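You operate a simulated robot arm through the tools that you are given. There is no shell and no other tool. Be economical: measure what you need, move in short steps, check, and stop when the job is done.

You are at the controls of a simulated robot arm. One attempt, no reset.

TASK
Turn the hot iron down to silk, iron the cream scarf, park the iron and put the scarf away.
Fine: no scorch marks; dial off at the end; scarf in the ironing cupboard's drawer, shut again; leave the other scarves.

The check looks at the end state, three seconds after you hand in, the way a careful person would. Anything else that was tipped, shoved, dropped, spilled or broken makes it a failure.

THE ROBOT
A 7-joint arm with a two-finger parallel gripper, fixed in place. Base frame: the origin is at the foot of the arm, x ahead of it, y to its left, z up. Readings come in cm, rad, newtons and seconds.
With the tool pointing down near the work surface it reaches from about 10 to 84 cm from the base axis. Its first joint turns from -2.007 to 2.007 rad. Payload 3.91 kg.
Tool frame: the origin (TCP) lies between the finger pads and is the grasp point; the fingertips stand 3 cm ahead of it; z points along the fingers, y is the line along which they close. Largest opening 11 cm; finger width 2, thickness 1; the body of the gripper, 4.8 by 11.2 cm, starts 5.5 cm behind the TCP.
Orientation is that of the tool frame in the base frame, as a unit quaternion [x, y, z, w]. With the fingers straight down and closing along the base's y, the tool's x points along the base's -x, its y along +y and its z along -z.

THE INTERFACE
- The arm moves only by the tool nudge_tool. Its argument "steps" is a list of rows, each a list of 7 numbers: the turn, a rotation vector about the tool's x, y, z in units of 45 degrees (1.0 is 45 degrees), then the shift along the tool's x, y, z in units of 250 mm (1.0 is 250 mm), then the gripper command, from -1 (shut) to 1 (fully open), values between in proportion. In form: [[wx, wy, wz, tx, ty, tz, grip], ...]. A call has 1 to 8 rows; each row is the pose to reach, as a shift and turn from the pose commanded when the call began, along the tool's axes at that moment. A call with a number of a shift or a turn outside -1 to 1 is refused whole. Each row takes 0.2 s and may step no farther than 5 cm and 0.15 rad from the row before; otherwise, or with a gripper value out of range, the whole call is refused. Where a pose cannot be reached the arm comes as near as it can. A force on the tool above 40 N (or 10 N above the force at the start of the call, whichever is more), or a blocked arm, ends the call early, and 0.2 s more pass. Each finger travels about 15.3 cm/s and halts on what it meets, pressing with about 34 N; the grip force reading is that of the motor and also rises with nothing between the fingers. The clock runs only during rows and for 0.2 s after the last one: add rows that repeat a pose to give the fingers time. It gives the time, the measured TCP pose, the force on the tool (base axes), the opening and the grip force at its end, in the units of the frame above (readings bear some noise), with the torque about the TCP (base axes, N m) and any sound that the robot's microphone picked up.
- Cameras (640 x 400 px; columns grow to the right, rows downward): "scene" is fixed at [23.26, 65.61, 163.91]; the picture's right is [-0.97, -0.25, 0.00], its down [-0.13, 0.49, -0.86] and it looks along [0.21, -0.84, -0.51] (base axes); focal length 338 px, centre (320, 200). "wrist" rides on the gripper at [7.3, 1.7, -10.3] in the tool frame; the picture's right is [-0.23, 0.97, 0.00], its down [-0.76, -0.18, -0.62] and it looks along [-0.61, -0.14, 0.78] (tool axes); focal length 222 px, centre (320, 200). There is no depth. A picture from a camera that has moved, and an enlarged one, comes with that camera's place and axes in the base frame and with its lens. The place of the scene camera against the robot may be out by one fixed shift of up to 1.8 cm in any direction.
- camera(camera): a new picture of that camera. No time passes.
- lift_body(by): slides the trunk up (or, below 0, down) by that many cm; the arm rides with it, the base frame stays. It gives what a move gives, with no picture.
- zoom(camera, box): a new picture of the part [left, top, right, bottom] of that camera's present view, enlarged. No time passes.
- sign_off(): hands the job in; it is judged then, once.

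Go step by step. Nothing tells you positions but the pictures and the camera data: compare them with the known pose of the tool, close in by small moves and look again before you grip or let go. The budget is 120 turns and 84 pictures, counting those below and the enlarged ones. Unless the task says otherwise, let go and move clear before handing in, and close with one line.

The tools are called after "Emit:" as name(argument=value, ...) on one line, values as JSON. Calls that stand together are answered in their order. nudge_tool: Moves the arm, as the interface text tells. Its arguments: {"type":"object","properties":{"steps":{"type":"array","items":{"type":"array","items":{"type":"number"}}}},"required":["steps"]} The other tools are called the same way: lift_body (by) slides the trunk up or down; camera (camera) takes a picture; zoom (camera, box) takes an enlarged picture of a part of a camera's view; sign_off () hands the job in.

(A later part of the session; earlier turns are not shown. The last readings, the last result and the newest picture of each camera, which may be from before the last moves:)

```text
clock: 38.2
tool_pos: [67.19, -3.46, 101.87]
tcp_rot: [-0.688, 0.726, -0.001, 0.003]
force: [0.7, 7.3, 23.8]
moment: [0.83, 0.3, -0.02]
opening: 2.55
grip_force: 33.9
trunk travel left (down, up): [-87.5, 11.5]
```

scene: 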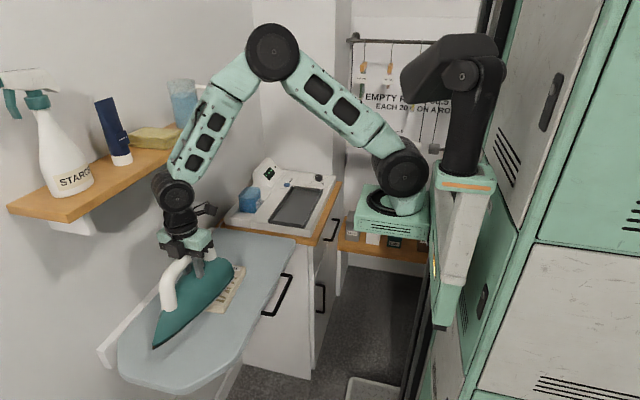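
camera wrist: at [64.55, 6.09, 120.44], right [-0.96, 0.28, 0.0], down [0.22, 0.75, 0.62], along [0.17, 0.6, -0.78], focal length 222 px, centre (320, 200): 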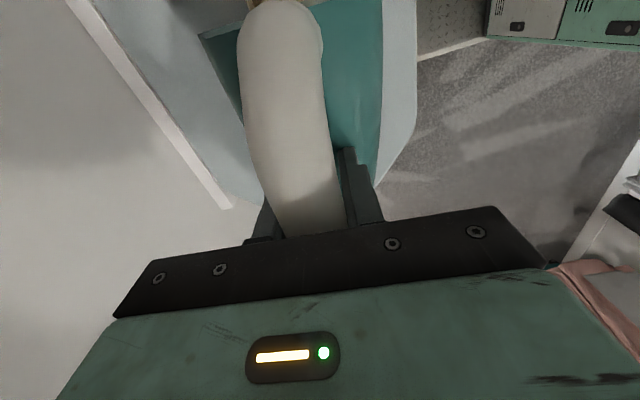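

There's good contact throughout. I'll sweep back, then lift off.

Emit:
nudge_tool(steps=[[0, 0, 0, -0.09, 0.008, -0.003, -0.8], [0, 0, 0, -0.2, 0.016, -0.003, -0.8], [0, 0, 0, -0.31, 0.026, -0.003, -0.8], [0, 0, 0, -0.42, 0.035, -0.003, -0.8], [0, 0, 0, -0.53, 0.044, -0.003, -0.8], [0, 0, 0, -0.65, 0.054, -0.003, -0.8], [0, 0, 0, -0.68, 0.056, -0.06, -0.8], [0, 0, 0, -0.68, 0.056, -0.24, -0.8]])

Emit:
nudge_tool(steps=[[0, 0, 0, -0.15, 0, -0.02, -0.8], [0, 0, 0, -0.3, 0, -0.04, -0.8]])

Emit:
camera(camera="scene")

Emit:
zoom(camera="scene", box=[140, 240, 280, 340])

```text
clock: 40.0
tool_pos: [66.66, 13.6, 107.88]
tcp_rot: [-0.689, 0.725, 0.001, 0.002]
force: [0.5, 0.3, -10.5]
moment: [-0.15, 0.01, -0.05]
opening: 2.54
grip_force: 34.3
trunk travel left (down, up): [-87.5, 11.5]
```

```text
clock: 40.6
tool_pos: [67.12, 20.81, 108.78]
tcp_rot: [-0.688, 0.726, 0.001, 0.003]
force: [0.6, -1.0, -9.8]
moment: [-0.14, -0.01, 0.02]
opening: 2.57
grip_force: 34.3
trunk travel left (down, up): [-87.5, 11.5]
```

```text
45 pictures are left
```

scene: 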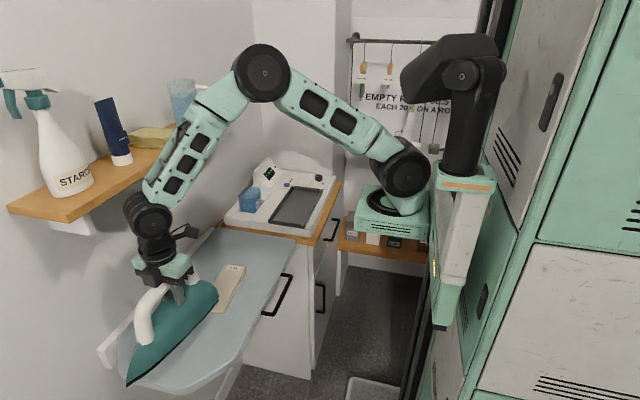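

```text
4.00 times, centred on (210, 290) of scene
camera zoom: at [23.26, 65.61, 163.91], right [-0.97, -0.25, 0.0], down [-0.13, 0.49, -0.86], along [0.21, -0.84, -0.51], focal length 1352 px, centre (760, -160)
```

zoom: 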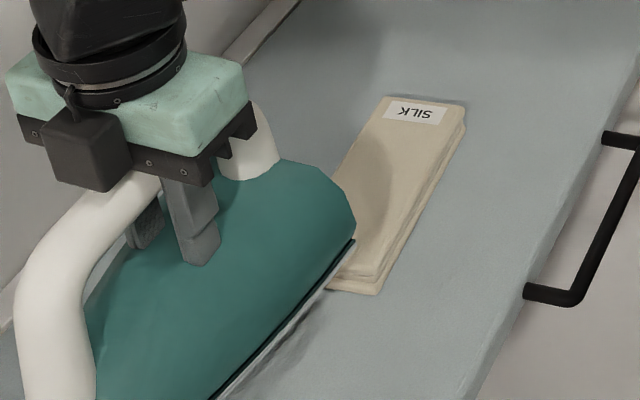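

The creases are gone and there's no scorch. I'll carry the iron back to its tray.

Emit:
nudge_tool(steps=[[0, 0, 0, 0.16, 0.007, -0.05, -0.8], [0, 0, 0, 0.32, 0.014, -0.08, -0.8], [0, 0, 0, 0.48, 0.02, -0.08, -0.8], [0, 0, 0, 0.64, 0.027, -0.08, -0.8], [0, 0, 0, 0.8, 0.034, -0.08, -0.8], [0, 0, 0, 0.955, 0.041, -0.08, -0.8]])

Emit:
nudge_tool(steps=[[0, 0, 0, 0.19, 0.008, 0, -0.8], [0, 0, 0, 0.38, 0.016, 0, -0.8], [0, 0, 0, 0.57, 0.024, 0, -0.8], [0, 0, 0, 0.76, 0.032, 0, -0.8], [0, 0, 0, 0.955, 0.041, 0, -0.8]])

Emit:
nudge_tool(steps=[[0, 0, 0, 0.19, 0.008, 0, -0.8], [0, 0, 0, 0.38, 0.016, 0, -0.8], [0, 0, 0, 0.57, 0.024, 0, -0.8], [0, 0, 0, 0.76, 0.032, 0, -0.8], [0, 0, 0, 0.955, 0.041, 0, -0.8], [0, 0, 0, 0.955, 0.041, 0, -0.8]])

```text
clock: 42.0
tool_pos: [64.79, -2.87, 110.89]
tcp_rot: [-0.689, 0.725, 0.0, 0.002]
force: [-0.2, 0.5, -9.3]
moment: [-0.16, 0.02, 0.0]
opening: 2.57
grip_force: 33.3
trunk travel left (down, up): [-87.5, 11.5]
```

```text
clock: 43.2
tool_pos: [62.55, -26.81, 110.75]
tcp_rot: [-0.689, 0.724, 0.0, 0.003]
force: [0.6, 1.2, -10.2]
moment: [-0.15, 0.02, 0.0]
opening: 2.57
grip_force: 33.7
trunk travel left (down, up): [-87.5, 11.5]
```

```text
clock: 44.6
tool_pos: [60.24, -50.42, 110.65]
tcp_rot: [-0.688, 0.725, 0.001, 0.003]
force: [-0.3, 0.0, -9.9]
moment: [-0.15, 0.0, 0.01]
opening: 2.55
grip_force: 33.9
trunk travel left (down, up): [-87.5, 11.5]
```

I'm back over the tray. I'll fine-align and lower to just above the rest height.

Emit:
nudge_tool(steps=[[0, 0, 0, 0.008, 0, 0.1, -0.8], [0, 0, 0, 0.008, 0, 0.2, -0.8], [0, 0, 0, 0.008, 0, 0.28, -0.8], [0, 0, 0, 0.008, 0, 0.325, -0.8], [0, 0, 0, 0.008, 0, 0.325, -0.8]])

Emit:
zoom(camera="scene", box=[220, 120, 360, 240])

```text
clock: 45.8
tool_pos: [60.29, -50.49, 102.6]
tcp_rot: [-0.688, 0.726, 0.0, 0.002]
force: [0.2, 0.1, -9.8]
moment: [-0.17, 0.03, 0.0]
opening: 2.57
grip_force: 34.2
trunk travel left (down, up): [-87.5, 11.5]
```

```text
3.33 times, centred on (290, 180) of scene
camera zoom: at [23.26, 65.61, 163.91], right [-0.97, -0.25, 0.0], down [-0.13, 0.49, -0.86], along [0.21, -0.84, -0.51], focal length 1127 px, centre (420, 267)
```

zoom: 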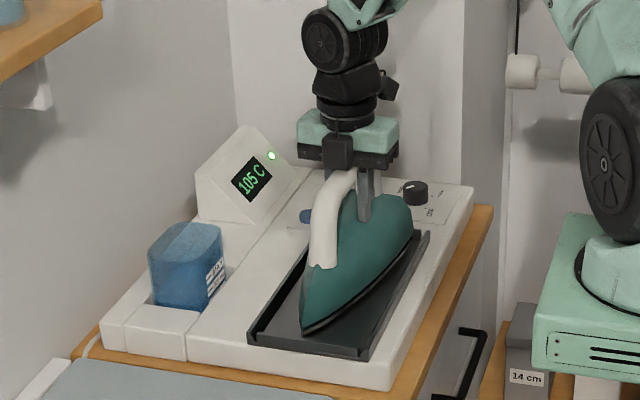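

The station recognises the iron. I'll lower the last few millimetres, release, and rise.

Emit:
nudge_tool(steps=[[0, 0, 0, 0, 0, 0.012, -0.8], [0, 0, 0, 0, 0, 0.022, -0.8], [0, 0, 0, 0, 0, 0.022, -0.8]])

Emit:
nudge_tool(steps=[[0, 0, 0, 0, 0, 0, 0], [0, 0, 0, 0, 0, 0, 0.5], [0, 0, 0, 0, 0, 0, 0.5], [0, 0, 0, 0, 0, -0.1, 0.5], [0, 0, 0, 0, 0, -0.25, 0.5], [0, 0, 0, 0, 0, -0.4, 0.5]])

Emit:
zoom(camera="scene", box=[220, 120, 360, 240])

```text
clock: 46.6
tool_pos: [60.18, -50.75, 101.98]
tcp_rot: [-0.688, 0.726, 0.0, 0.002]
force: [-0.3, -5.4, 5.7]
moment: [0.86, 0.1, -0.1]
opening: 2.56
grip_force: 33.7
trunk travel left (down, up): [-87.5, 11.5]
```

```text
clock: 48.0
tool_pos: [60.38, -50.69, 111.98]
tcp_rot: [-0.689, 0.725, 0.0, 0.004]
force: [0.4, -1.2, 0.5]
moment: [0.04, 0.0, -0.03]
opening: 8.22
grip_force: 0.0
trunk travel left (down, up): [-87.5, 11.5]
```

```text
3.33 times, centred on (290, 180) of scene
camera zoom: at [23.26, 65.61, 163.91], right [-0.97, -0.25, 0.0], down [-0.13, 0.49, -0.86], along [0.21, -0.84, -0.51], focal length 1127 px, centre (420, 267)
```

zoom: 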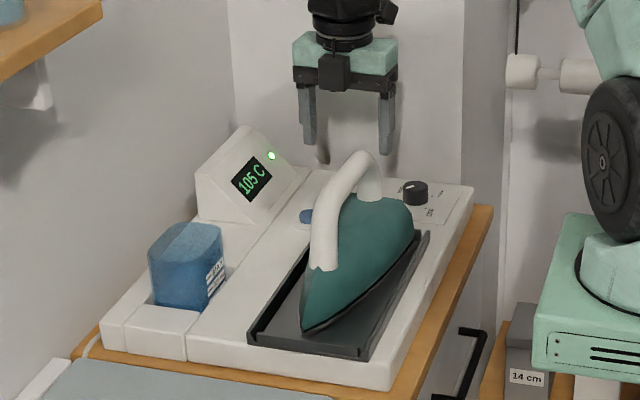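

The iron is parked. Next I'll return to the dial at yaw ≈0 to turn it to OFF, another 90° counter-clockwise.

Emit:
nudge_tool(steps=[[-0.007, 0.007, 0.16, 0.135, 0.003, 0, 0.1], [-0.007, 0.007, 0.32, 0.27, 0.006, 0, 0.1], [-0.007, 0.007, 0.48, 0.405, 0.009, 0, 0.1], [-0.007, 0.007, 0.64, 0.54, 0.012, 0, 0.1], [-0.007, 0.007, 0.8, 0.675, 0.014, 0, 0.1], [-0.007, 0.007, 0.96, 0.81, 0.016, 0, 0.1]])

Emit:
nudge_tool(steps=[[0, 0, 0.16, 0.01, 0.01, 0, 0.1], [0, 0, 0.32, 0.02, 0.02, 0.06, 0.1], [0, 0, 0.48, 0.043, 0.041, 0.12, 0.1], [0, 0, 0.64, 0.043, 0.041, 0.2, 0.1], [0, 0, 0.8, 0.043, 0.041, 0.32, 0.1], [0, 0, 0.96, 0.043, 0.041, 0.43, 0.1], [0, 0, 0.96, 0.043, 0.041, 0.43, 0.1]])

Emit:
camera(camera="wrist")

```text
clock: 49.4
tool_pos: [58.72, -70.9, 111.83]
tcp_rot: [-0.372, 0.928, 0.001, -0.001]
force: [-0.1, 0.0, 0.7]
moment: [0.0, -0.01, -0.02]
opening: 6.05
grip_force: 0.0
trunk travel left (down, up): [-87.5, 11.5]
```

```text
clock: 51.0
tool_pos: [57.32, -70.82, 101.21]
tcp_rot: [-0.005, 1.0, 0.001, -0.002]
force: [-0.3, 0.1, 1.1]
moment: [-0.02, 0.02, -0.02]
opening: 6.05
grip_force: 0.1
trunk travel left (down, up): [-87.5, 11.5]
```

```text
41 pictures are left
camera wrist: at [50.08, -69.13, 111.51], right [0.22, 0.98, 0.0], down [0.76, -0.17, 0.62], along [0.61, -0.14, -0.78], focal length 222 px, centre (320, 200)
```

wrist: 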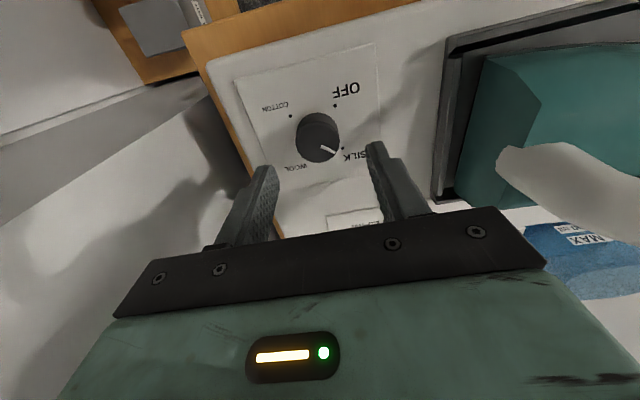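

The view matches. I'll descend, grip and begin turning.

Emit:
nudge_tool(steps=[[0, 0, 0, 0, 0, 0.1, 0.1], [0, 0, 0, 0, 0, 0.2, 0.1], [0, 0, 0, 0, 0, 0.2, -0.6], [0, 0, 0, 0, 0, 0.2, -0.6], [0, 0, -0.18, 0, 0, 0.2, -0.6], [0, 0, -0.36, 0, 0, 0.2, -0.6], [0, 0, -0.54, 0, 0, 0.2, -0.6], [0, 0, -0.72, 0, 0, 0.2, -0.6]])

Emit:
nudge_tool(steps=[[0, 0, -0.18, 0, 0, 0, -0.6], [0, 0, -0.36, 0, 0, 0, -0.6], [0, 0, -0.54, 0, 0, 0, -0.6], [0, 0, -0.72, 0, 0, 0, -0.6], [0, 0, -0.85, 0, 0, 0, -0.6], [0, 0, -0.96, 0, 0, 0, -0.6]])

Emit:
camera(camera="wrist")

```text
clock: 52.8
tool_pos: [57.25, -71.21, 96.15]
tcp_rot: [-0.285, 0.958, 0.0, -0.003]
force: [0.6, -24.8, -11.7]
moment: [-1.26, 0.5, -0.02]
opening: 3.49
grip_force: 44.7
trunk travel left (down, up): [-87.5, 11.5]
```

```text
clock: 54.2
tool_pos: [57.35, -71.09, 96.11]
tcp_rot: [-0.617, 0.787, -0.001, -0.001]
force: [3.4, -34.6, -8.2]
moment: [-0.23, -0.1, -0.03]
opening: 3.49
grip_force: 44.3
trunk travel left (down, up): [-87.5, 11.5]
```

```text
40 pictures are left
camera wrist: at [53.98, -77.72, 106.42], right [-0.89, 0.45, 0.0], down [0.35, 0.7, 0.62], along [0.28, 0.55, -0.78], focal length 222 px, centre (320, 200)
```

wrist: 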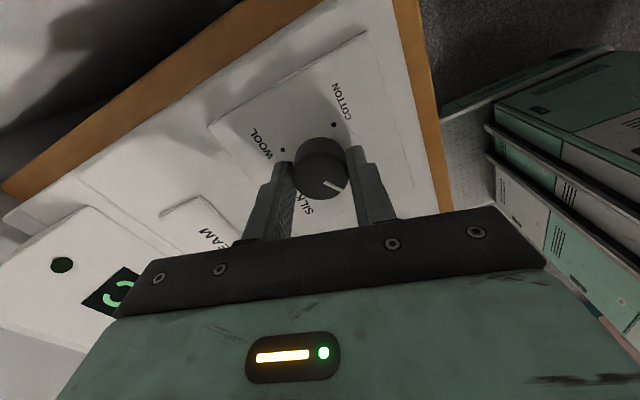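

The pointer looks to be at OFF. I'll release, rise, and verify.

Emit:
nudge_tool(steps=[[0, 0, 0, 0, 0, 0, 0.1], [0, 0, 0, 0, 0, 0, 0.1], [0, 0, 0, 0, 0, -0.1, 0.1], [0, 0, 0, 0, 0, -0.25, 0.1], [0, 0, 0, 0, 0, -0.4, 0.1]])

Emit:
zoom(camera="wrist", box=[240, 50, 400, 180])

Emit:
zoom(camera="scene", box=[220, 150, 380, 290])

```text
clock: 55.4
tool_pos: [57.21, -70.97, 106.18]
tcp_rot: [-0.617, 0.787, 0.001, -0.001]
force: [0.1, -0.2, -0.4]
moment: [0.02, 0.02, -0.03]
opening: 6.03
grip_force: 0.1
trunk travel left (down, up): [-87.5, 11.5]
```

```text
3.08 times, centred on (320, 115) of wrist
camera zoom: at [53.95, -77.46, 116.4], right [-0.89, 0.45, 0.0], down [0.36, 0.7, 0.62], along [0.28, 0.56, -0.78], focal length 684 px, centre (320, 462)
```

zoom: 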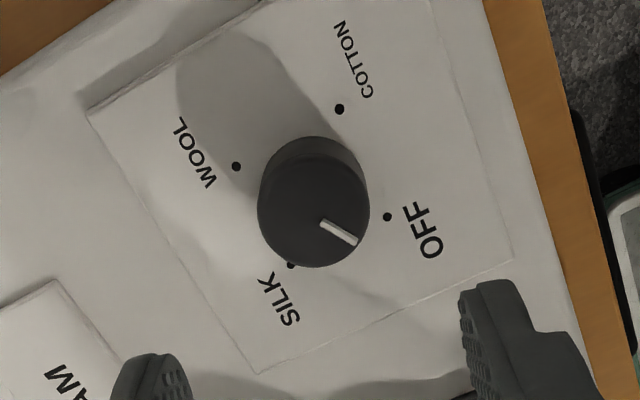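

```text
2.86 times, centred on (300, 220) of scene
camera zoom: at [23.26, 65.61, 163.91], right [-0.97, -0.25, 0.0], down [-0.13, 0.49, -0.86], along [0.21, -0.84, -0.51], focal length 966 px, centre (377, 143)
```

zoom: 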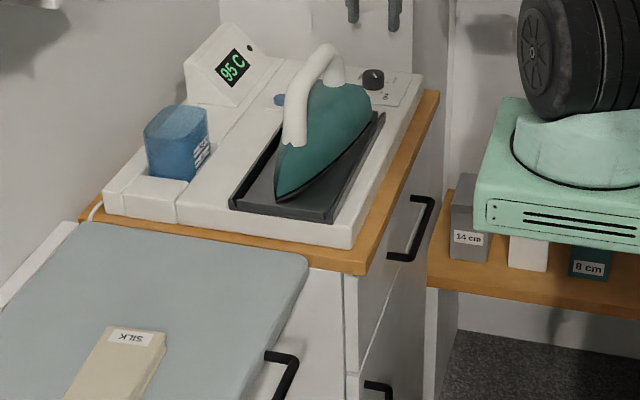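

The iron is cooling with the heater light out, but the pointer looks about 14° short of OFF. I'll give it a small extra turn.

Emit:
nudge_tool(steps=[[0, 0, 0, 0, 0, 0.18, 0.1], [0, 0, 0, 0, 0, 0.34, 0.1], [0, 0, 0, 0, 0, 0.4, 0.1], [0, 0, 0, 0, 0, 0.4, -0.6], [0, 0, 0, 0, 0, 0.4, -0.6], [0, 0, -0.16, 0, 0, 0.4, -0.6], [0, 0, -0.31, 0, 0, 0.4, -0.6], [0, 0, -0.31, 0, 0, 0.4, -0.6]])

Emit:
nudge_tool(steps=[[0, 0, 0, 0, 0, 0, 0.1], [0, 0, 0, 0, 0, 0, 0.1], [0, 0, 0, 0, 0, -0.1, 0.1], [0, 0, 0, 0, 0, -0.25, 0.1], [0, 0, 0, 0, 0, -0.4, 0.1]])

Emit:
zoom(camera="wrist", box=[240, 50, 400, 180])

```text
clock: 57.2
tool_pos: [57.34, -70.83, 96.12]
tcp_rot: [0.708, -0.706, -0.002, 0.0]
force: [11.8, -7.0, -7.1]
moment: [-0.46, -0.61, -0.52]
opening: 3.51
grip_force: 45.0
trunk travel left (down, up): [-87.5, 11.5]
```

```text
clock: 58.4
tool_pos: [57.34, -71.0, 106.12]
tcp_rot: [0.707, -0.707, -0.001, 0.001]
force: [-0.1, 0.2, 0.4]
moment: [0.0, 0.0, -0.02]
opening: 6.07
grip_force: 0.0
trunk travel left (down, up): [-87.5, 11.5]
```

```text
3.08 times, centred on (320, 115) of wrist
camera zoom: at [55.7, -78.18, 116.49], right [-0.97, 0.22, 0.0], down [0.18, 0.76, 0.62], along [0.14, 0.61, -0.78], focal length 684 px, centre (320, 462)
```

zoom: 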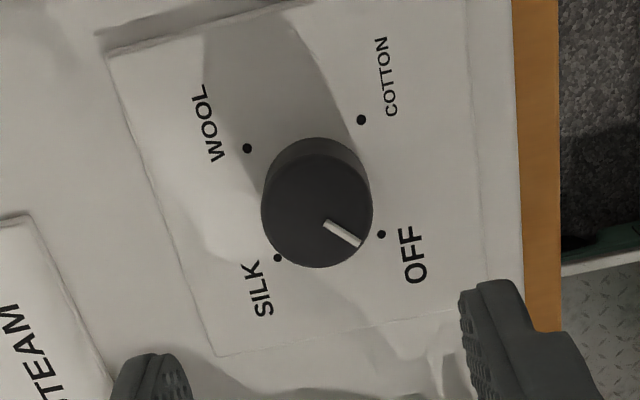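

The dial is at OFF and against its stop. The drawer handle is at roughly (46, -55, 75) on the cupboard's front, which faces -x. I'll back out to clear space and pitch the tool to point forward.

Emit:
nudge_tool(steps=[[0, 0, 0, -0.04, 0.1, -0.12, 0.1], [0, 0, 0, -0.1, 0.25, -0.24, 0.1], [0, 0, 0, -0.18, 0.42, -0.24, 0.1], [0, 0, 0, -0.26, 0.59, -0.24, 0.1], [0, 0, 0, -0.34, 0.76, -0.24, 0.1], [0, 0, 0, -0.44, 0.93, -0.24, 0.1]])

Emit:
nudge_tool(steps=[[0.18, 0, 0, 0, 0.05, 0, 0.1], [0.36, 0, 0, 0, 0.1, 0.05, 0.1], [0.54, 0, 0, 0, 0.15, 0.1, 0.1], [0.72, 0, 0, 0, 0.2, 0.15, 0.1], [0.88, 0, 0, 0, 0.2, 0.2, 0.1], [1, 0, 0, 0, 0.2, 0.25, 0.1]])

Emit:
camera(camera="scene")

Emit:
camera(camera="wrist")

```text
refused: row 2 steps farther than a row can; nothing moved
```

```text
clock: 59.8
tool_pos: [52.24, -70.93, 99.81]
tcp_rot: [0.654, -0.652, 0.27, -0.271]
force: [-0.7, -0.1, -0.2]
moment: [-0.01, 0.0, -0.04]
opening: 6.05
grip_force: 0.0
trunk travel left (down, up): [-87.5, 11.5]
```

```text
36 pictures are left
```

scene: 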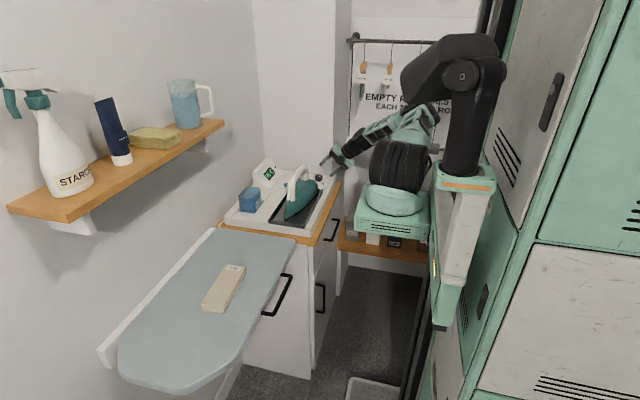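

```text
35 pictures are left
camera wrist: at [43.81, -78.14, 106.02], right [-0.69, 0.23, -0.69], down [-0.32, 0.76, 0.57], along [0.65, 0.61, -0.45], focal length 222 px, centre (320, 200)
```

wrist: 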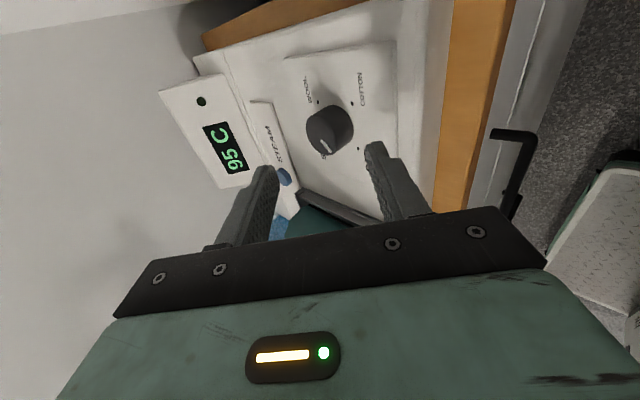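

The first call was refused, so only the tilt happened, and it came close to the dial but stayed clear. I'll retreat now toward the robot.

Emit:
nudge_tool(steps=[[0, 0, 0, 0, 0.02, -0.14, 0.1], [0, 0, 0, -0.08, 0.1, -0.28, 0.1], [0, 0, 0, -0.18, 0.2, -0.4, 0.1], [0, 0, 0, -0.29, 0.3, -0.52, 0.1], [0, 0, 0, -0.4, 0.39, -0.64, 0.1], [0, 0, 0, -0.52, 0.48, -0.76, 0.1]])

Emit:
nudge_tool(steps=[[0.17, 0, 0, 0, 0, 0, 0.1], [0.34, 0, 0, 0, 0, 0, 0.1], [0.51, 0, 0, 0, 0, 0, 0.1], [0.68, 0, 0, 0, 0, 0, 0.1], [0.85, 0, 0, 0, 0, 0, 0.1], [1, 0, 0, 0, 0, 0, 0.1]])

```text
clock: 61.2
tool_pos: [45.59, -67.78, 103.49]
tcp_rot: [0.654, -0.654, 0.267, -0.269]
force: [0.1, -0.4, 0.7]
moment: [0.02, -0.03, 0.02]
opening: 6.06
grip_force: 0.2
out of reach, approached as far as the arm can: row 3, 4, 5, 6
trunk travel left (down, up): [-87.5, 11.5]
```

```text
clock: 62.4
tool_pos: [50.45, -70.11, 115.9]
tcp_rot: [0.722, -0.452, 0.413, -0.323]
force: [-0.3, -0.5, 0.1]
moment: [-0.01, -0.01, 0.04]
opening: 6.05
grip_force: 0.0
out of reach, approached as far as the arm can: row 1, 2, 3
trunk travel left (down, up): [-87.5, 11.5]
stopped in row 6: the arm was blocked; the commanded pose is now the measured one
```

The arm was blocked, so I'll look at why.

Emit:
camera(camera="scene")

```text
34 pictures are left
```

scene: 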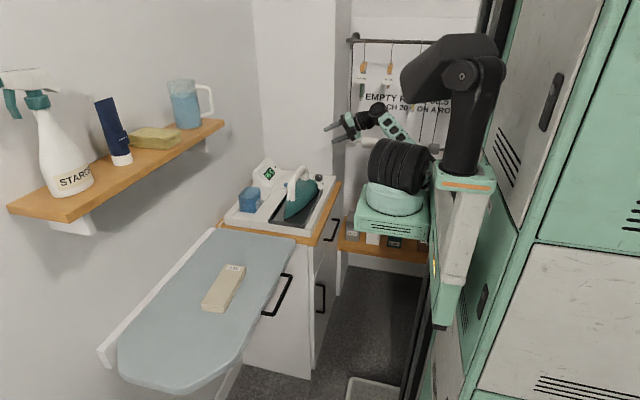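

That roll direction ran into joint limits. I'll unpitch to straight down and then use the opposite roll (yaw +90), which has more room.

Emit:
nudge_tool(steps=[[-0.165, -0.06, 0, 0, 0, 0, 0.1], [-0.33, -0.12, 0, 0, 0, 0, 0.1], [-0.495, -0.18, 0, 0, 0, 0, 0.1], [-0.66, -0.24, 0, 0, 0, 0, 0.1]])

Emit:
nudge_tool(steps=[[-0.165, -0.06, 0, 0, 0, 0, 0.1], [-0.33, -0.12, 0, 0, 0, 0, 0.1], [-0.495, -0.18, 0, 0, 0, 0, 0.1], [-0.66, -0.24, 0, 0, 0, 0, 0.1]])

```text
clock: 63.4
tool_pos: [49.83, -70.34, 115.95]
tcp_rot: [0.813, -0.515, 0.216, -0.166]
force: [-0.6, -0.4, 0.3]
moment: [0.0, 0.01, 0.02]
opening: 6.05
grip_force: 0.0
trunk travel left (down, up): [-87.5, 11.5]
```

```text
clock: 64.4
tool_pos: [50.0, -70.31, 116.01]
tcp_rot: [0.846, -0.534, 0.001, -0.002]
force: [-0.4, -0.6, 0.0]
moment: [0.02, -0.02, -0.03]
opening: 6.07
grip_force: 0.0
trunk travel left (down, up): [-87.5, 11.5]
```

I'm pointing straight down again. I'll translate into free space and roll round to yaw +90.

Emit:
nudge_tool(steps=[[0, 0, 0.183, -0.171, 0.025, 0, 0.1], [0, 0, 0.366, -0.343, 0.05, 0, 0.1], [0, 0, 0.548, -0.514, 0.074, 0, 0.1], [0, 0, 0.731, -0.686, 0.098, 0, 0.1], [0, 0, 0.914, -0.857, 0.123, 0, 0.1]])

Emit:
nudge_tool(steps=[[0, 0, 0.183, 0, 0, 0, 0.1], [0, 0, 0.366, 0, 0, 0, 0.1], [0, 0, 0.548, 0, 0, 0, 0.1], [0, 0, 0.731, 0, 0, 0, 0.1], [0, 0, 0.914, 0, 0, 0, 0.1]])

Emit:
nudge_tool(steps=[[0, 0, 0.183, 0, 0, 0, 0.1], [0, 0, 0.366, 0, 0, 0, 0.1], [0, 0, 0.548, 0, 0, 0, 0.1], [0, 0, 0.731, 0, 0, 0, 0.1], [0, 0, 0.914, 0, 0, 0, 0.1]])

Emit:
nudge_tool(steps=[[0, 0, 0.183, 0, 0, 0, 0.1], [0, 0, 0.366, 0, 0, 0, 0.1], [0, 0, 0.548, 0, 0, 0, 0.1], [0, 0, 0.731, 0, 0, 0, 0.1], [0, 0, 0.914, 0, 0, 0, 0.1]])

Emit:
nudge_tool(steps=[[0, 0, 0.183, 0, 0, 0, 0.1], [0, 0, 0.366, 0, 0, 0, 0.1], [0, 0, 0.548, 0, 0, 0, 0.1], [0, 0, 0.731, 0, 0, 0, 0.1], [0, 0, 0.914, 0, 0, 0, 0.1]])

Emit:
camera(camera="scene")

```text
clock: 65.6
tool_pos: [37.89, -52.27, 115.79]
tcp_rot: [-0.604, 0.797, -0.001, 0.002]
force: [0.6, -0.1, 0.3]
moment: [0.04, 0.0, 0.0]
opening: 6.05
grip_force: 0.1
trunk travel left (down, up): [-87.5, 11.5]
```

```text
clock: 66.8
tool_pos: [37.85, -52.22, 115.91]
tcp_rot: [-0.285, 0.959, -0.001, 0.002]
force: [0.7, 0.1, 0.6]
moment: [-0.04, -0.02, -0.01]
opening: 6.06
grip_force: 0.1
trunk travel left (down, up): [-87.5, 11.5]
```

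```text
clock: 68.0
tool_pos: [37.96, -52.25, 115.97]
tcp_rot: [0.069, 0.998, 0.0, 0.003]
force: [-0.1, 0.0, -0.5]
moment: [0.03, 0.02, -0.02]
opening: 6.03
grip_force: 0.0
trunk travel left (down, up): [-87.5, 11.5]
```

```text
clock: 69.2
tool_pos: [37.93, -52.37, 115.92]
tcp_rot: [0.414, 0.91, 0.001, 0.001]
force: [-0.3, -0.2, 0.1]
moment: [0.02, 0.02, -0.04]
opening: 6.04
grip_force: 0.0
trunk travel left (down, up): [-87.5, 11.5]
```

```text
clock: 70.4
tool_pos: [37.95, -52.25, 115.85]
tcp_rot: [0.707, 0.707, 0.002, 0.002]
force: [0.1, 0.2, -0.1]
moment: [0.01, 0.01, 0.01]
opening: 6.04
grip_force: 0.1
trunk travel left (down, up): [-87.5, 11.5]
```

```text
33 pictures are left
```

scene: 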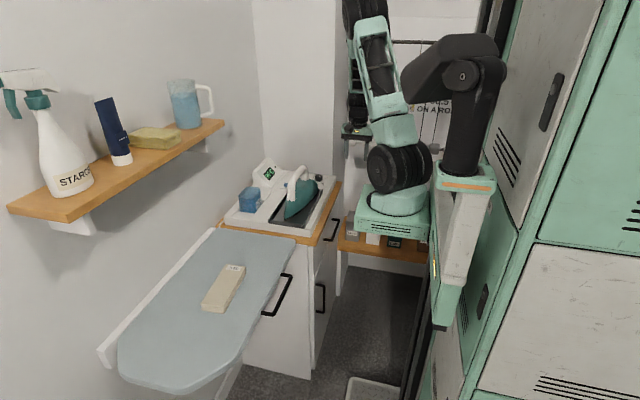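

Yaw +90 is reached. I'll pitch forward in place.

Emit:
nudge_tool(steps=[[-0.18, 0, 0, 0, 0, 0, 0.1], [-0.36, 0, 0, 0, 0, 0, 0.1], [-0.54, 0, 0, 0, 0, 0, 0.1], [-0.72, 0, 0, 0, 0, 0, 0.1], [-0.88, 0, 0, 0, 0, 0, 0.1], [-1, 0, 0, 0, 0, 0, 0.1]])

Emit:
nudge_tool(steps=[[-0.18, 0, 0, 0, 0, 0, 0.1], [-0.36, 0, 0, 0, 0, 0, 0.1], [-0.54, 0, 0, 0, 0, 0, 0.1], [-0.72, 0, 0, 0, 0, 0, 0.1], [-0.88, 0, 0, 0, 0, 0, 0.1], [-1, 0, 0, 0, 0, 0, 0.1]])

Emit:
camera(camera="scene")

```text
clock: 71.8
tool_pos: [38.11, -52.26, 115.86]
tcp_rot: [0.653, 0.653, 0.272, 0.272]
force: [0.2, 0.0, 0.0]
moment: [0.02, 0.0, 0.0]
opening: 6.06
grip_force: 0.1
trunk travel left (down, up): [-87.5, 11.5]
```

```text
clock: 73.2
tool_pos: [38.01, -52.25, 115.95]
tcp_rot: [0.499, 0.499, 0.501, 0.502]
force: [-0.2, 0.6, 0.9]
moment: [-0.03, -0.02, 0.03]
opening: 6.04
grip_force: 0.0
trunk travel left (down, up): [-87.5, 11.5]
```

```text
32 pictures are left
```

scene: 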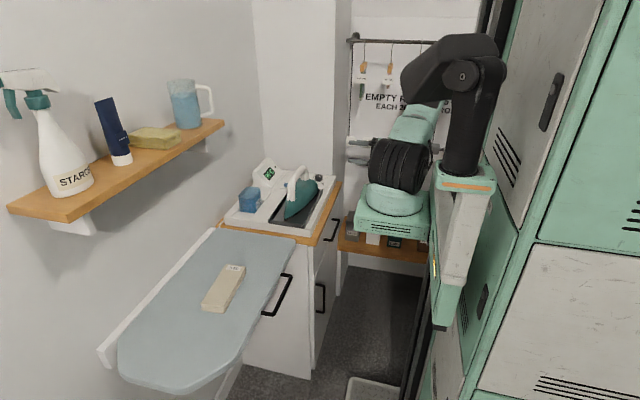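

It's now horizontal, pointing at the cupboard. I'll lower the trunk in stages and check.

Emit:
lift_body(by=-20)

Emit:
camera(camera="scene")

Emit:
camera(camera="wrist")

```text
clock: 75.4
tool_pos: [37.93, -52.27, 95.89]
tcp_rot: [0.499, 0.499, 0.501, 0.5]
force: [0.4, 0.3, -0.6]
moment: [0.0, 0.01, 0.0]
opening: 6.04
grip_force: 0.0
trunk travel left (down, up): [-67.5, 31.5]
```

```text
31 pictures are left
```

scene: 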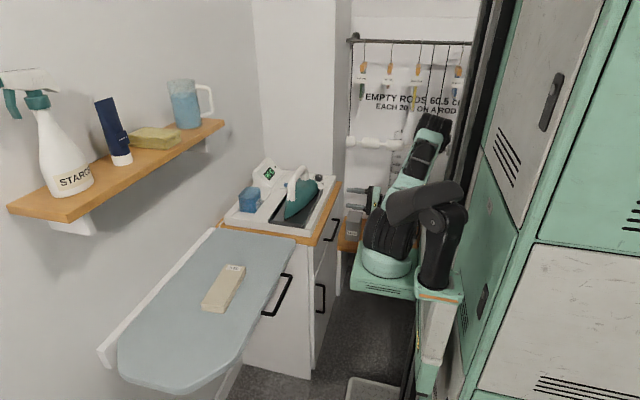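

```text
30 pictures are left
camera wrist: at [27.66, -44.95, 97.59], right [0.0, -0.23, 0.97], down [-0.62, -0.76, -0.18], along [0.78, -0.61, -0.14], focal length 222 px, centre (320, 200)
```

wrist: 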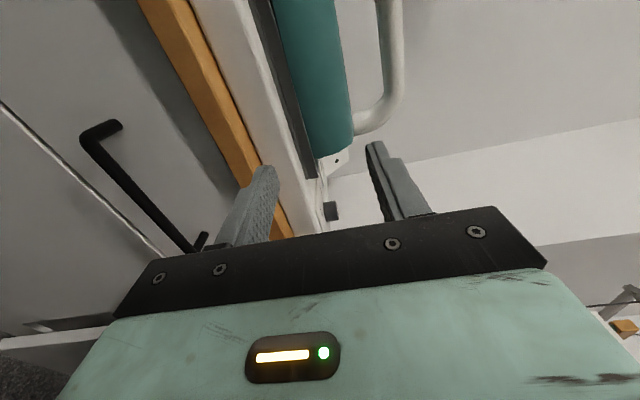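

I can see the handle bar from y≈-48 to -64 at x≈46.5 and z≈75.5. I'll lower another 20 and shift to its middle.

Emit:
lift_body(by=-20.3)

Emit:
nudge_tool(steps=[[0, 0, 0, -0.07, 0, 0, 0.1], [0, 0, 0, -0.15, 0, 0, 0.1], [0, 0, 0, -0.15, 0, 0, 0.1]])

Emit:
camera(camera="wrist")

```text
clock: 77.6
tool_pos: [38.03, -52.09, 75.65]
tcp_rot: [0.499, 0.499, 0.501, 0.501]
force: [0.7, -0.2, -0.6]
moment: [0.0, -0.01, 0.03]
opening: 6.06
grip_force: 0.1
trunk travel left (down, up): [-47.2, 51.8]
```

```text
clock: 78.4
tool_pos: [37.98, -56.04, 75.62]
tcp_rot: [0.499, 0.498, 0.502, 0.501]
force: [-0.5, 0.0, 0.4]
moment: [-0.01, -0.02, 0.0]
opening: 6.05
grip_force: 0.1
trunk travel left (down, up): [-47.2, 51.8]
```

```text
29 pictures are left
camera wrist: at [27.71, -48.7, 77.33], right [0.0, -0.23, 0.97], down [-0.62, -0.76, -0.18], along [0.78, -0.61, -0.14], focal length 222 px, centre (320, 200)
```

wrist: 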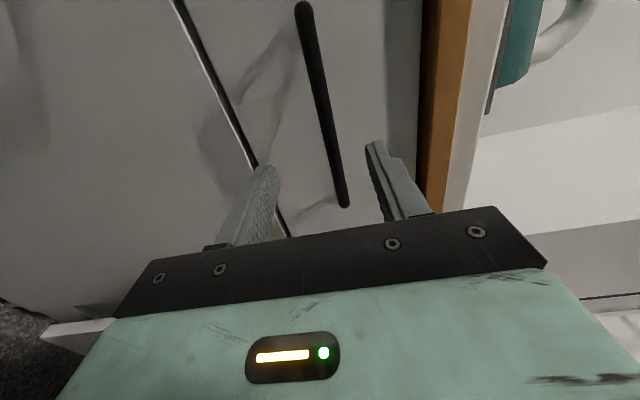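

The bar passes between the fingers at z≈76.4. I'll raise 0.8, advance to it and close.

Emit:
nudge_tool(steps=[[0, 0, 0, 0, 0.032, 0.08, 0.1], [0, 0, 0, 0, 0.032, 0.18, 0.1], [0, 0, 0, 0, 0.032, 0.27, 0.1], [0, 0, 0, 0, 0.032, 0.34, 0.1], [0, 0, 0, 0, 0.032, 0.34, 0.1], [0, 0, 0, 0, 0.032, 0.34, -0.5], [0, 0, 0, 0, 0.032, 0.34, -1], [0, 0, 0, 0, 0.032, 0.34, -1]])

Emit:
camera(camera="wrist")

```text
clock: 80.2
tool_pos: [46.27, -56.15, 76.45]
tcp_rot: [0.5, 0.498, 0.5, 0.502]
force: [-25.4, 0.5, 0.7]
moment: [-0.04, -0.01, -0.53]
opening: 1.16
grip_force: 44.8
trunk travel left (down, up): [-47.2, 51.8]
```

```text
28 pictures are left
camera wrist: at [35.96, -48.81, 78.16], right [0.0, -0.23, 0.97], down [-0.62, -0.76, -0.18], along [0.78, -0.61, -0.14], focal length 222 px, centre (320, 200)
```

wrist: 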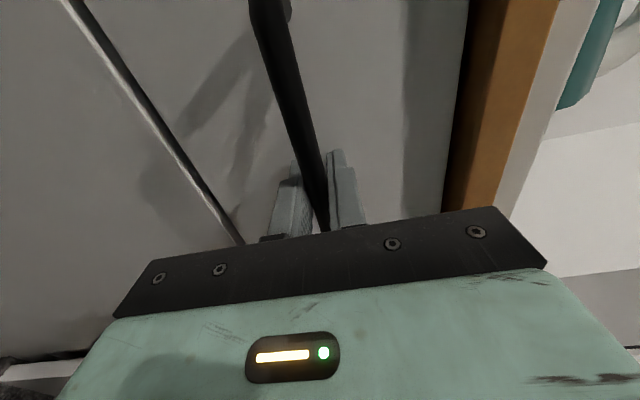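

The handle is gripped. I'll pull the drawer open gently.

Emit:
nudge_tool(steps=[[0, 0, 0, 0, 0, -0.05, -1], [0, 0, 0, 0, 0, -0.13, -1], [0, 0, 0, 0, 0, -0.21, -1], [0, 0, 0, 0, 0, -0.3, -1], [0, 0, 0, 0, 0, -0.4, -1], [0, 0, 0, 0, 0, -0.5, -1], [0, 0, 0, 0, 0, -0.6, -1], [0, 0, 0, 0, 0, -0.7, -1]])

Emit:
camera(camera="scene")

```text
clock: 82.0
tool_pos: [28.96, -56.12, 76.54]
tcp_rot: [0.499, 0.497, 0.502, 0.502]
force: [0.7, -23.8, 20.1]
moment: [0.01, 0.17, 0.21]
opening: 1.16
grip_force: 44.8
trunk travel left (down, up): [-47.2, 51.8]
```

```text
27 pictures are left
```

scene: 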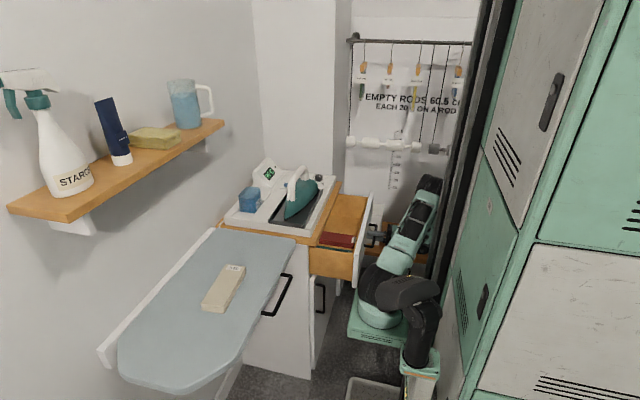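

The drawer came out about 17 cm, and a dark red scarf lies inside at the +y side. I'll zoom in.

Emit:
zoom(camera="scene", box=[290, 170, 410, 290])

```text
3.33 times, centred on (350, 230) of scene
camera zoom: at [23.26, 65.61, 163.91], right [-0.97, -0.25, 0.0], down [-0.13, 0.49, -0.86], along [0.21, -0.84, -0.51], focal length 1127 px, centre (220, 100)
```

zoom: 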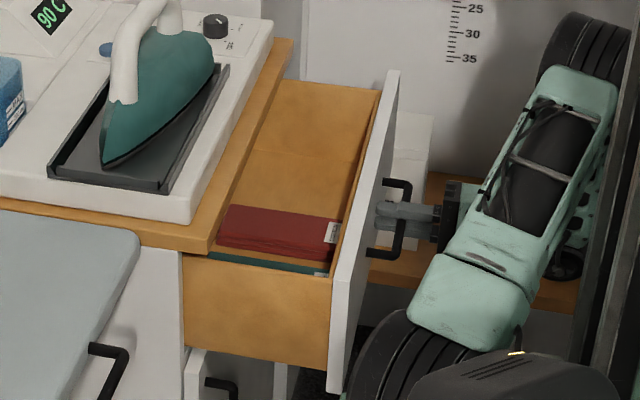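

There's plenty of free floor beyond the red and teal scarves. I'll pull it out a little further for clearance.

Emit:
nudge_tool(steps=[[0, 0, 0, 0, 0, -0.06, -1], [0, 0, 0, 0, 0, -0.12, -1], [0, 0, 0, 0, 0, -0.18, -1], [0, 0, 0, 0, 0, -0.24, -1], [0, 0, 0, 0, 0, -0.24, -1]])

Emit:
zoom(camera="scene", box=[290, 170, 410, 290])

```text
clock: 83.2
tool_pos: [22.96, -56.09, 76.59]
tcp_rot: [0.498, 0.498, 0.501, 0.503]
force: [-2.0, -0.2, 8.7]
moment: [0.26, 0.06, -0.22]
opening: 1.17
grip_force: 44.7
trunk travel left (down, up): [-47.2, 51.8]
stopped in row 5: the force on the tool passed its limit at 41 N (the readings are from after the stop); the commanded pose is now the measured one
```

```text
3.33 times, centred on (350, 230) of scene
camera zoom: at [23.26, 65.61, 163.91], right [-0.97, -0.25, 0.0], down [-0.13, 0.49, -0.86], along [0.21, -0.84, -0.51], focal length 1127 px, centre (220, 100)
```

zoom: 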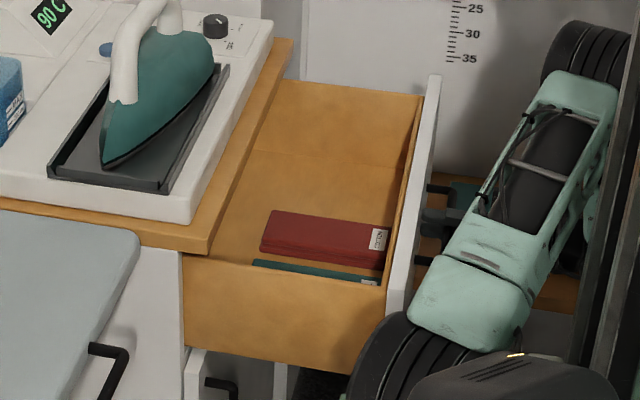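

The drawer is open 23 cm. The free floor lies at y≈-58 to -72, so the scarf should go in lengthwise along x near y=-65. I'll release the handle and back off.

Emit:
nudge_tool(steps=[[0, 0, 0, 0, 0, 0, 0], [0, 0, 0, 0, 0, 0, 0.1], [0, 0, 0, 0, 0, -0.06, 0.1], [0, 0, 0, 0, 0, -0.13, 0.1], [0, 0, 0, 0, 0, -0.2, 0.1], [0, 0, 0, 0, 0, -0.2, 0.1]])

Emit:
camera(camera="wrist")

```text
clock: 84.6
tool_pos: [18.02, -56.13, 76.41]
tcp_rot: [0.499, 0.498, 0.501, 0.502]
force: [0.6, 0.8, 0.0]
moment: [-0.01, 0.02, -0.02]
opening: 6.07
grip_force: 0.0
trunk travel left (down, up): [-47.2, 51.8]
```

```text
24 pictures are left
camera wrist: at [7.63, -48.77, 78.05], right [-0.01, -0.23, 0.97], down [-0.62, -0.76, -0.18], along [0.78, -0.61, -0.14], focal length 222 px, centre (320, 200)
```

wrist: 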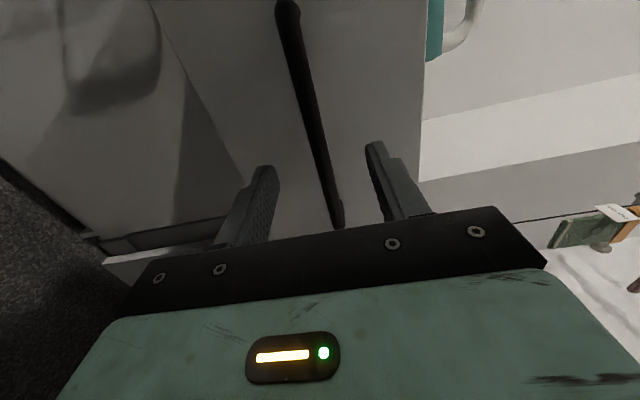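

I'm clear of the bar. I'll raise the trunk straight up and point the tool down again.

Emit:
lift_body(by=42)

Emit:
nudge_tool(steps=[[0.18, 0, 0, 0.03, 0, 0.06, 0.5], [0.36, 0, 0, 0.06, 0, 0.12, 0.8], [0.54, 0, 0, 0.09, 0, 0.2, 0.8], [0.72, 0, 0, 0.12, 0, 0.3, 0.8], [0.88, 0, 0, 0.14, 0, 0.4, 0.8], [1, 0, 0, 0.16, 0, 0.5, 0.8]])

Emit:
nudge_tool(steps=[[0.18, 0, 0, 0, 0, 0, 0.8], [0.36, 0, 0, 0, 0, 0, 0.8], [0.54, 0, 0, 0, 0, 0, 0.8], [0.72, 0, 0, 0, 0, 0, 0.8], [0.88, 0, 0, 0, 0, 0, 0.8], [1, 0, 0, 0, 0, 0, 0.8]])

```text
refused: 42 is not a number from -40 to 40
```

```text
clock: 86.0
tool_pos: [30.54, -52.12, 76.59]
tcp_rot: [0.653, 0.652, 0.272, 0.273]
force: [0.7, -0.3, 0.0]
moment: [0.01, -0.03, -0.02]
opening: 9.9
grip_force: 0.0
trunk travel left (down, up): [-47.2, 51.8]
```

```text
clock: 87.4
tool_pos: [30.33, -52.21, 76.47]
tcp_rot: [0.708, 0.706, 0.001, 0.004]
force: [0.1, 0.6, 0.6]
moment: [0.0, -0.02, 0.0]
opening: 9.9
grip_force: 0.1
trunk travel left (down, up): [-47.2, 51.8]
```

The lift was refused and the following moves ran at low height next to the drawer. I need to look before anything else.

Emit:
camera(camera="scene")

Emit:
zoom(camera="scene", box=[290, 170, 410, 290])

Emit:
camera(camera="wrist")

```text
23 pictures are left
```

scene: 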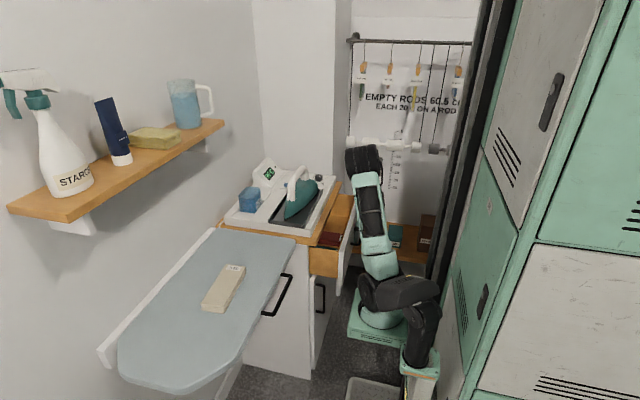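

```text
3.33 times, centred on (350, 230) of scene
camera zoom: at [23.26, 65.61, 163.91], right [-0.97, -0.25, 0.0], down [-0.13, 0.49, -0.86], along [0.21, -0.84, -0.51], focal length 1127 px, centre (220, 100)
```

zoom: 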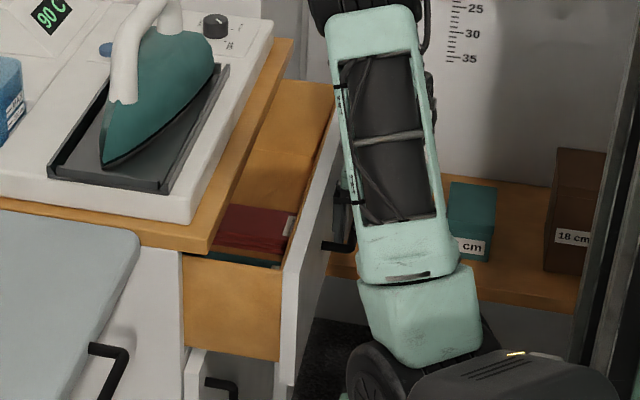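

```text
21 pictures are left
camera wrist: at [32.1, -44.85, 86.85], right [0.97, -0.23, 0.0], down [-0.18, -0.76, 0.62], along [-0.14, -0.61, -0.78], focal length 222 px, centre (320, 200)
```

wrist: 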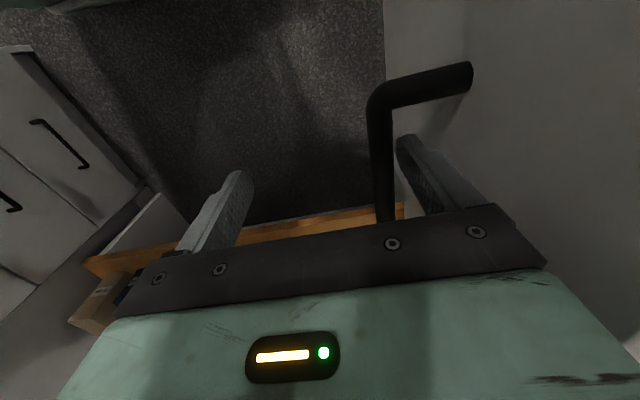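

No harm done: the drawer was only pushed partly in, and the fingers now straddle its bar from above. I'll hook the bar and pull the drawer back out, then free the finger.

Emit:
nudge_tool(steps=[[0, 0, 0, 0, -0.07, 0, 0.8], [0, 0, 0, 0, -0.15, 0, 0.8], [0, 0, 0, 0, -0.23, 0, 0.8], [0, 0, 0, 0, -0.31, 0, 0.8], [0, 0, 0, 0, -0.39, 0, 0.8], [0, 0, 0, 0, -0.45, 0, 0.8], [0, 0, 0, 0, -0.4, 0, 0.8], [0, 0, 0, 0, -0.4, 0, 0.8]])

Emit:
camera(camera="wrist")

```text
clock: 89.2
tool_pos: [20.39, -52.1, 76.45]
tcp_rot: [0.707, 0.707, 0.002, 0.003]
force: [0.4, 0.3, 0.9]
moment: [0.03, 0.0, -0.01]
opening: 9.89
grip_force: 0.1
trunk travel left (down, up): [-47.2, 51.8]
```

```text
20 pictures are left
camera wrist: at [22.1, -44.84, 86.78], right [0.97, -0.23, 0.01], down [-0.18, -0.76, 0.62], along [-0.14, -0.61, -0.78], focal length 222 px, centre (320, 200)
```

wrist: 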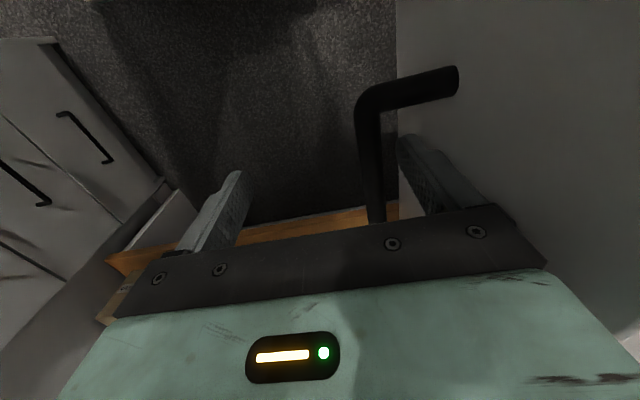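

The drawer is out again and the finger is free of the bar. I'll raise the trunk now.

Emit:
lift_body(by=38)

```text
clock: 92.8
tool_pos: [20.41, -52.13, 114.51]
tcp_rot: [0.708, 0.706, 0.002, 0.004]
force: [-0.3, -1.0, 0.4]
moment: [-0.02, 0.01, -0.01]
opening: 9.91
grip_force: 0.1
trunk travel left (down, up): [-85.2, 13.8]
```

I'll travel over to the scarf.

Emit:
nudge_tool(steps=[[0, 0, 0, 0.14, 0.13, 0, 0.8], [0, 0, 0, 0.28, 0.26, 0, 0.8], [0, 0, 0, 0.42, 0.39, 0, 0.8], [0, 0, 0, 0.56, 0.52, 0, 0.8], [0, 0, 0, 0.7, 0.65, 0, 0.8], [0, 0, 0, 0.84, 0.78, 0, 0.8], [0, 0, 0, 0.98, 0.9, 0, 0.8]])

Emit:
nudge_tool(steps=[[0, 0, 0, 0.14, 0.13, 0, 0.8], [0, 0, 0, 0.28, 0.26, 0, 0.8], [0, 0, 0, 0.42, 0.39, 0, 0.8], [0, 0, 0, 0.56, 0.52, 0, 0.8], [0, 0, 0, 0.7, 0.65, 0, 0.8], [0, 0, 0, 0.84, 0.78, 0, 0.8], [0, 0, 0, 0.98, 0.9, 0, 0.8], [0, 0, 0, 0.98, 0.9, 0, 0.8]])

Emit:
camera(camera="wrist")

```text
clock: 94.4
tool_pos: [44.0, -28.33, 114.9]
tcp_rot: [0.709, 0.706, 0.002, 0.002]
force: [0.0, -0.2, -0.4]
moment: [0.0, -0.02, 0.01]
opening: 9.89
grip_force: 0.0
out of reach, approached as far as the arm can: row 6, 7
trunk travel left (down, up): [-85.2, 13.8]
```

```text
clock: 96.2
tool_pos: [66.27, -3.82, 114.89]
tcp_rot: [0.708, 0.706, 0.001, 0.002]
force: [0.6, -0.3, -0.7]
moment: [0.01, 0.01, 0.01]
opening: 9.9
grip_force: 0.0
trunk travel left (down, up): [-85.2, 13.8]
```

```text
19 pictures are left
camera wrist: at [67.87, 3.54, 125.22], right [0.97, -0.23, 0.01], down [-0.18, -0.76, 0.62], along [-0.14, -0.61, -0.78], focal length 222 px, centre (320, 200)
```

wrist: 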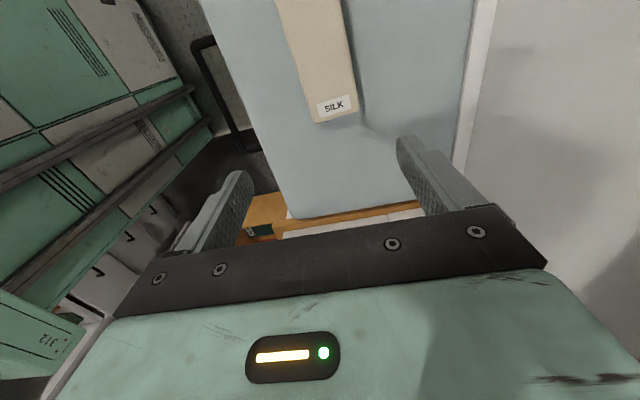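

The scarf's centreline is near x=67.6, with its centre at about y=1. I'll move over it and descend partway.

Emit:
nudge_tool(steps=[[0, 0, -0.07, 0.1, 0.03, 0.1, 0.8], [0, 0, -0.07, 0.2, 0.053, 0.22, 0.8], [0, 0, -0.07, 0.2, 0.053, 0.4, 0.8], [0, 0, -0.07, 0.2, 0.053, 0.56, 0.8], [0, 0, -0.07, 0.2, 0.053, 0.7, 0.8], [0, 0, -0.07, 0.2, 0.053, 0.7, 0.8]])

Emit:
camera(camera="wrist")

Emit:
zoom(camera="scene", box=[160, 220, 300, 330])

```text
clock: 97.6
tool_pos: [67.81, 1.27, 97.31]
tcp_rot: [0.688, 0.726, 0.002, 0.003]
force: [0.2, -0.3, 0.0]
moment: [0.02, 0.0, 0.01]
opening: 9.88
grip_force: 0.1
trunk travel left (down, up): [-85.2, 13.8]
```

```text
18 pictures are left
camera wrist: at [68.98, 8.54, 107.68], right [0.98, -0.18, 0.01], down [-0.14, -0.77, 0.62], along [-0.1, -0.61, -0.78], focal length 222 px, centre (320, 200)
```

wrist: 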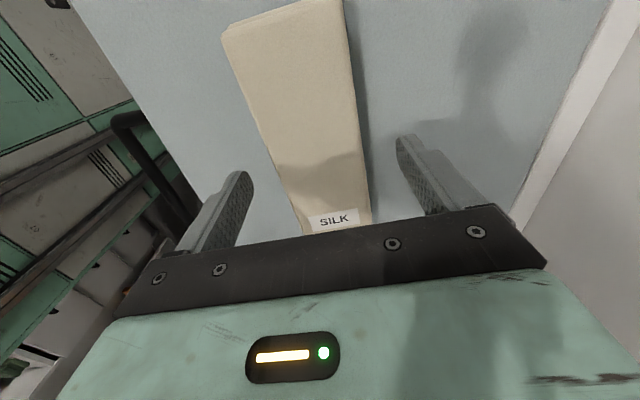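

```text
3.64 times, centred on (230, 275) of scene
camera zoom: at [23.26, 65.61, 163.91], right [-0.97, -0.25, 0.0], down [-0.13, 0.49, -0.86], along [0.21, -0.84, -0.51], focal length 1229 px, centre (647, -73)
```

zoom: 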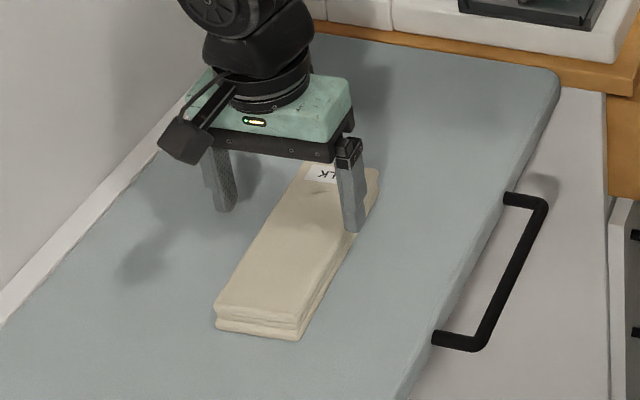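

The scarf is well centred between the fingers. I'll lower carefully toward the board surface.

Emit:
nudge_tool(steps=[[0, 0, 0, 0, 0, 0.05, 0.8], [0, 0, 0, 0, 0, 0.1, 0.8], [0, 0, 0, 0, 0, 0.125, 0.8], [0, 0, 0, 0, 0, 0.14, 0.8], [0, 0, 0, 0, 0, 0.14, 0.8]])

Emit:
zoom(camera="scene", box=[180, 230, 270, 320])

```text
clock: 98.8
tool_pos: [67.73, 1.15, 93.99]
tcp_rot: [0.688, 0.726, 0.002, 0.003]
force: [0.4, -0.7, 0.0]
moment: [0.0, 0.01, -0.03]
opening: 9.92
grip_force: 0.0
trunk travel left (down, up): [-85.2, 13.8]
```

```text
4.44 times, centred on (225, 275) of scene
camera zoom: at [23.26, 65.61, 163.91], right [-0.97, -0.25, 0.0], down [-0.13, 0.49, -0.86], along [0.21, -0.84, -0.51], focal length 1502 px, centre (742, -133)
```

zoom: 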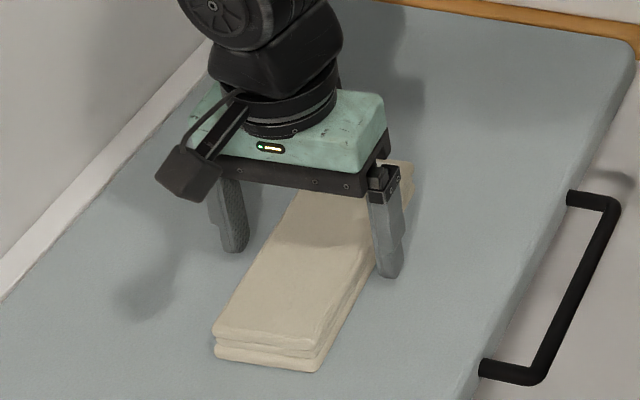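

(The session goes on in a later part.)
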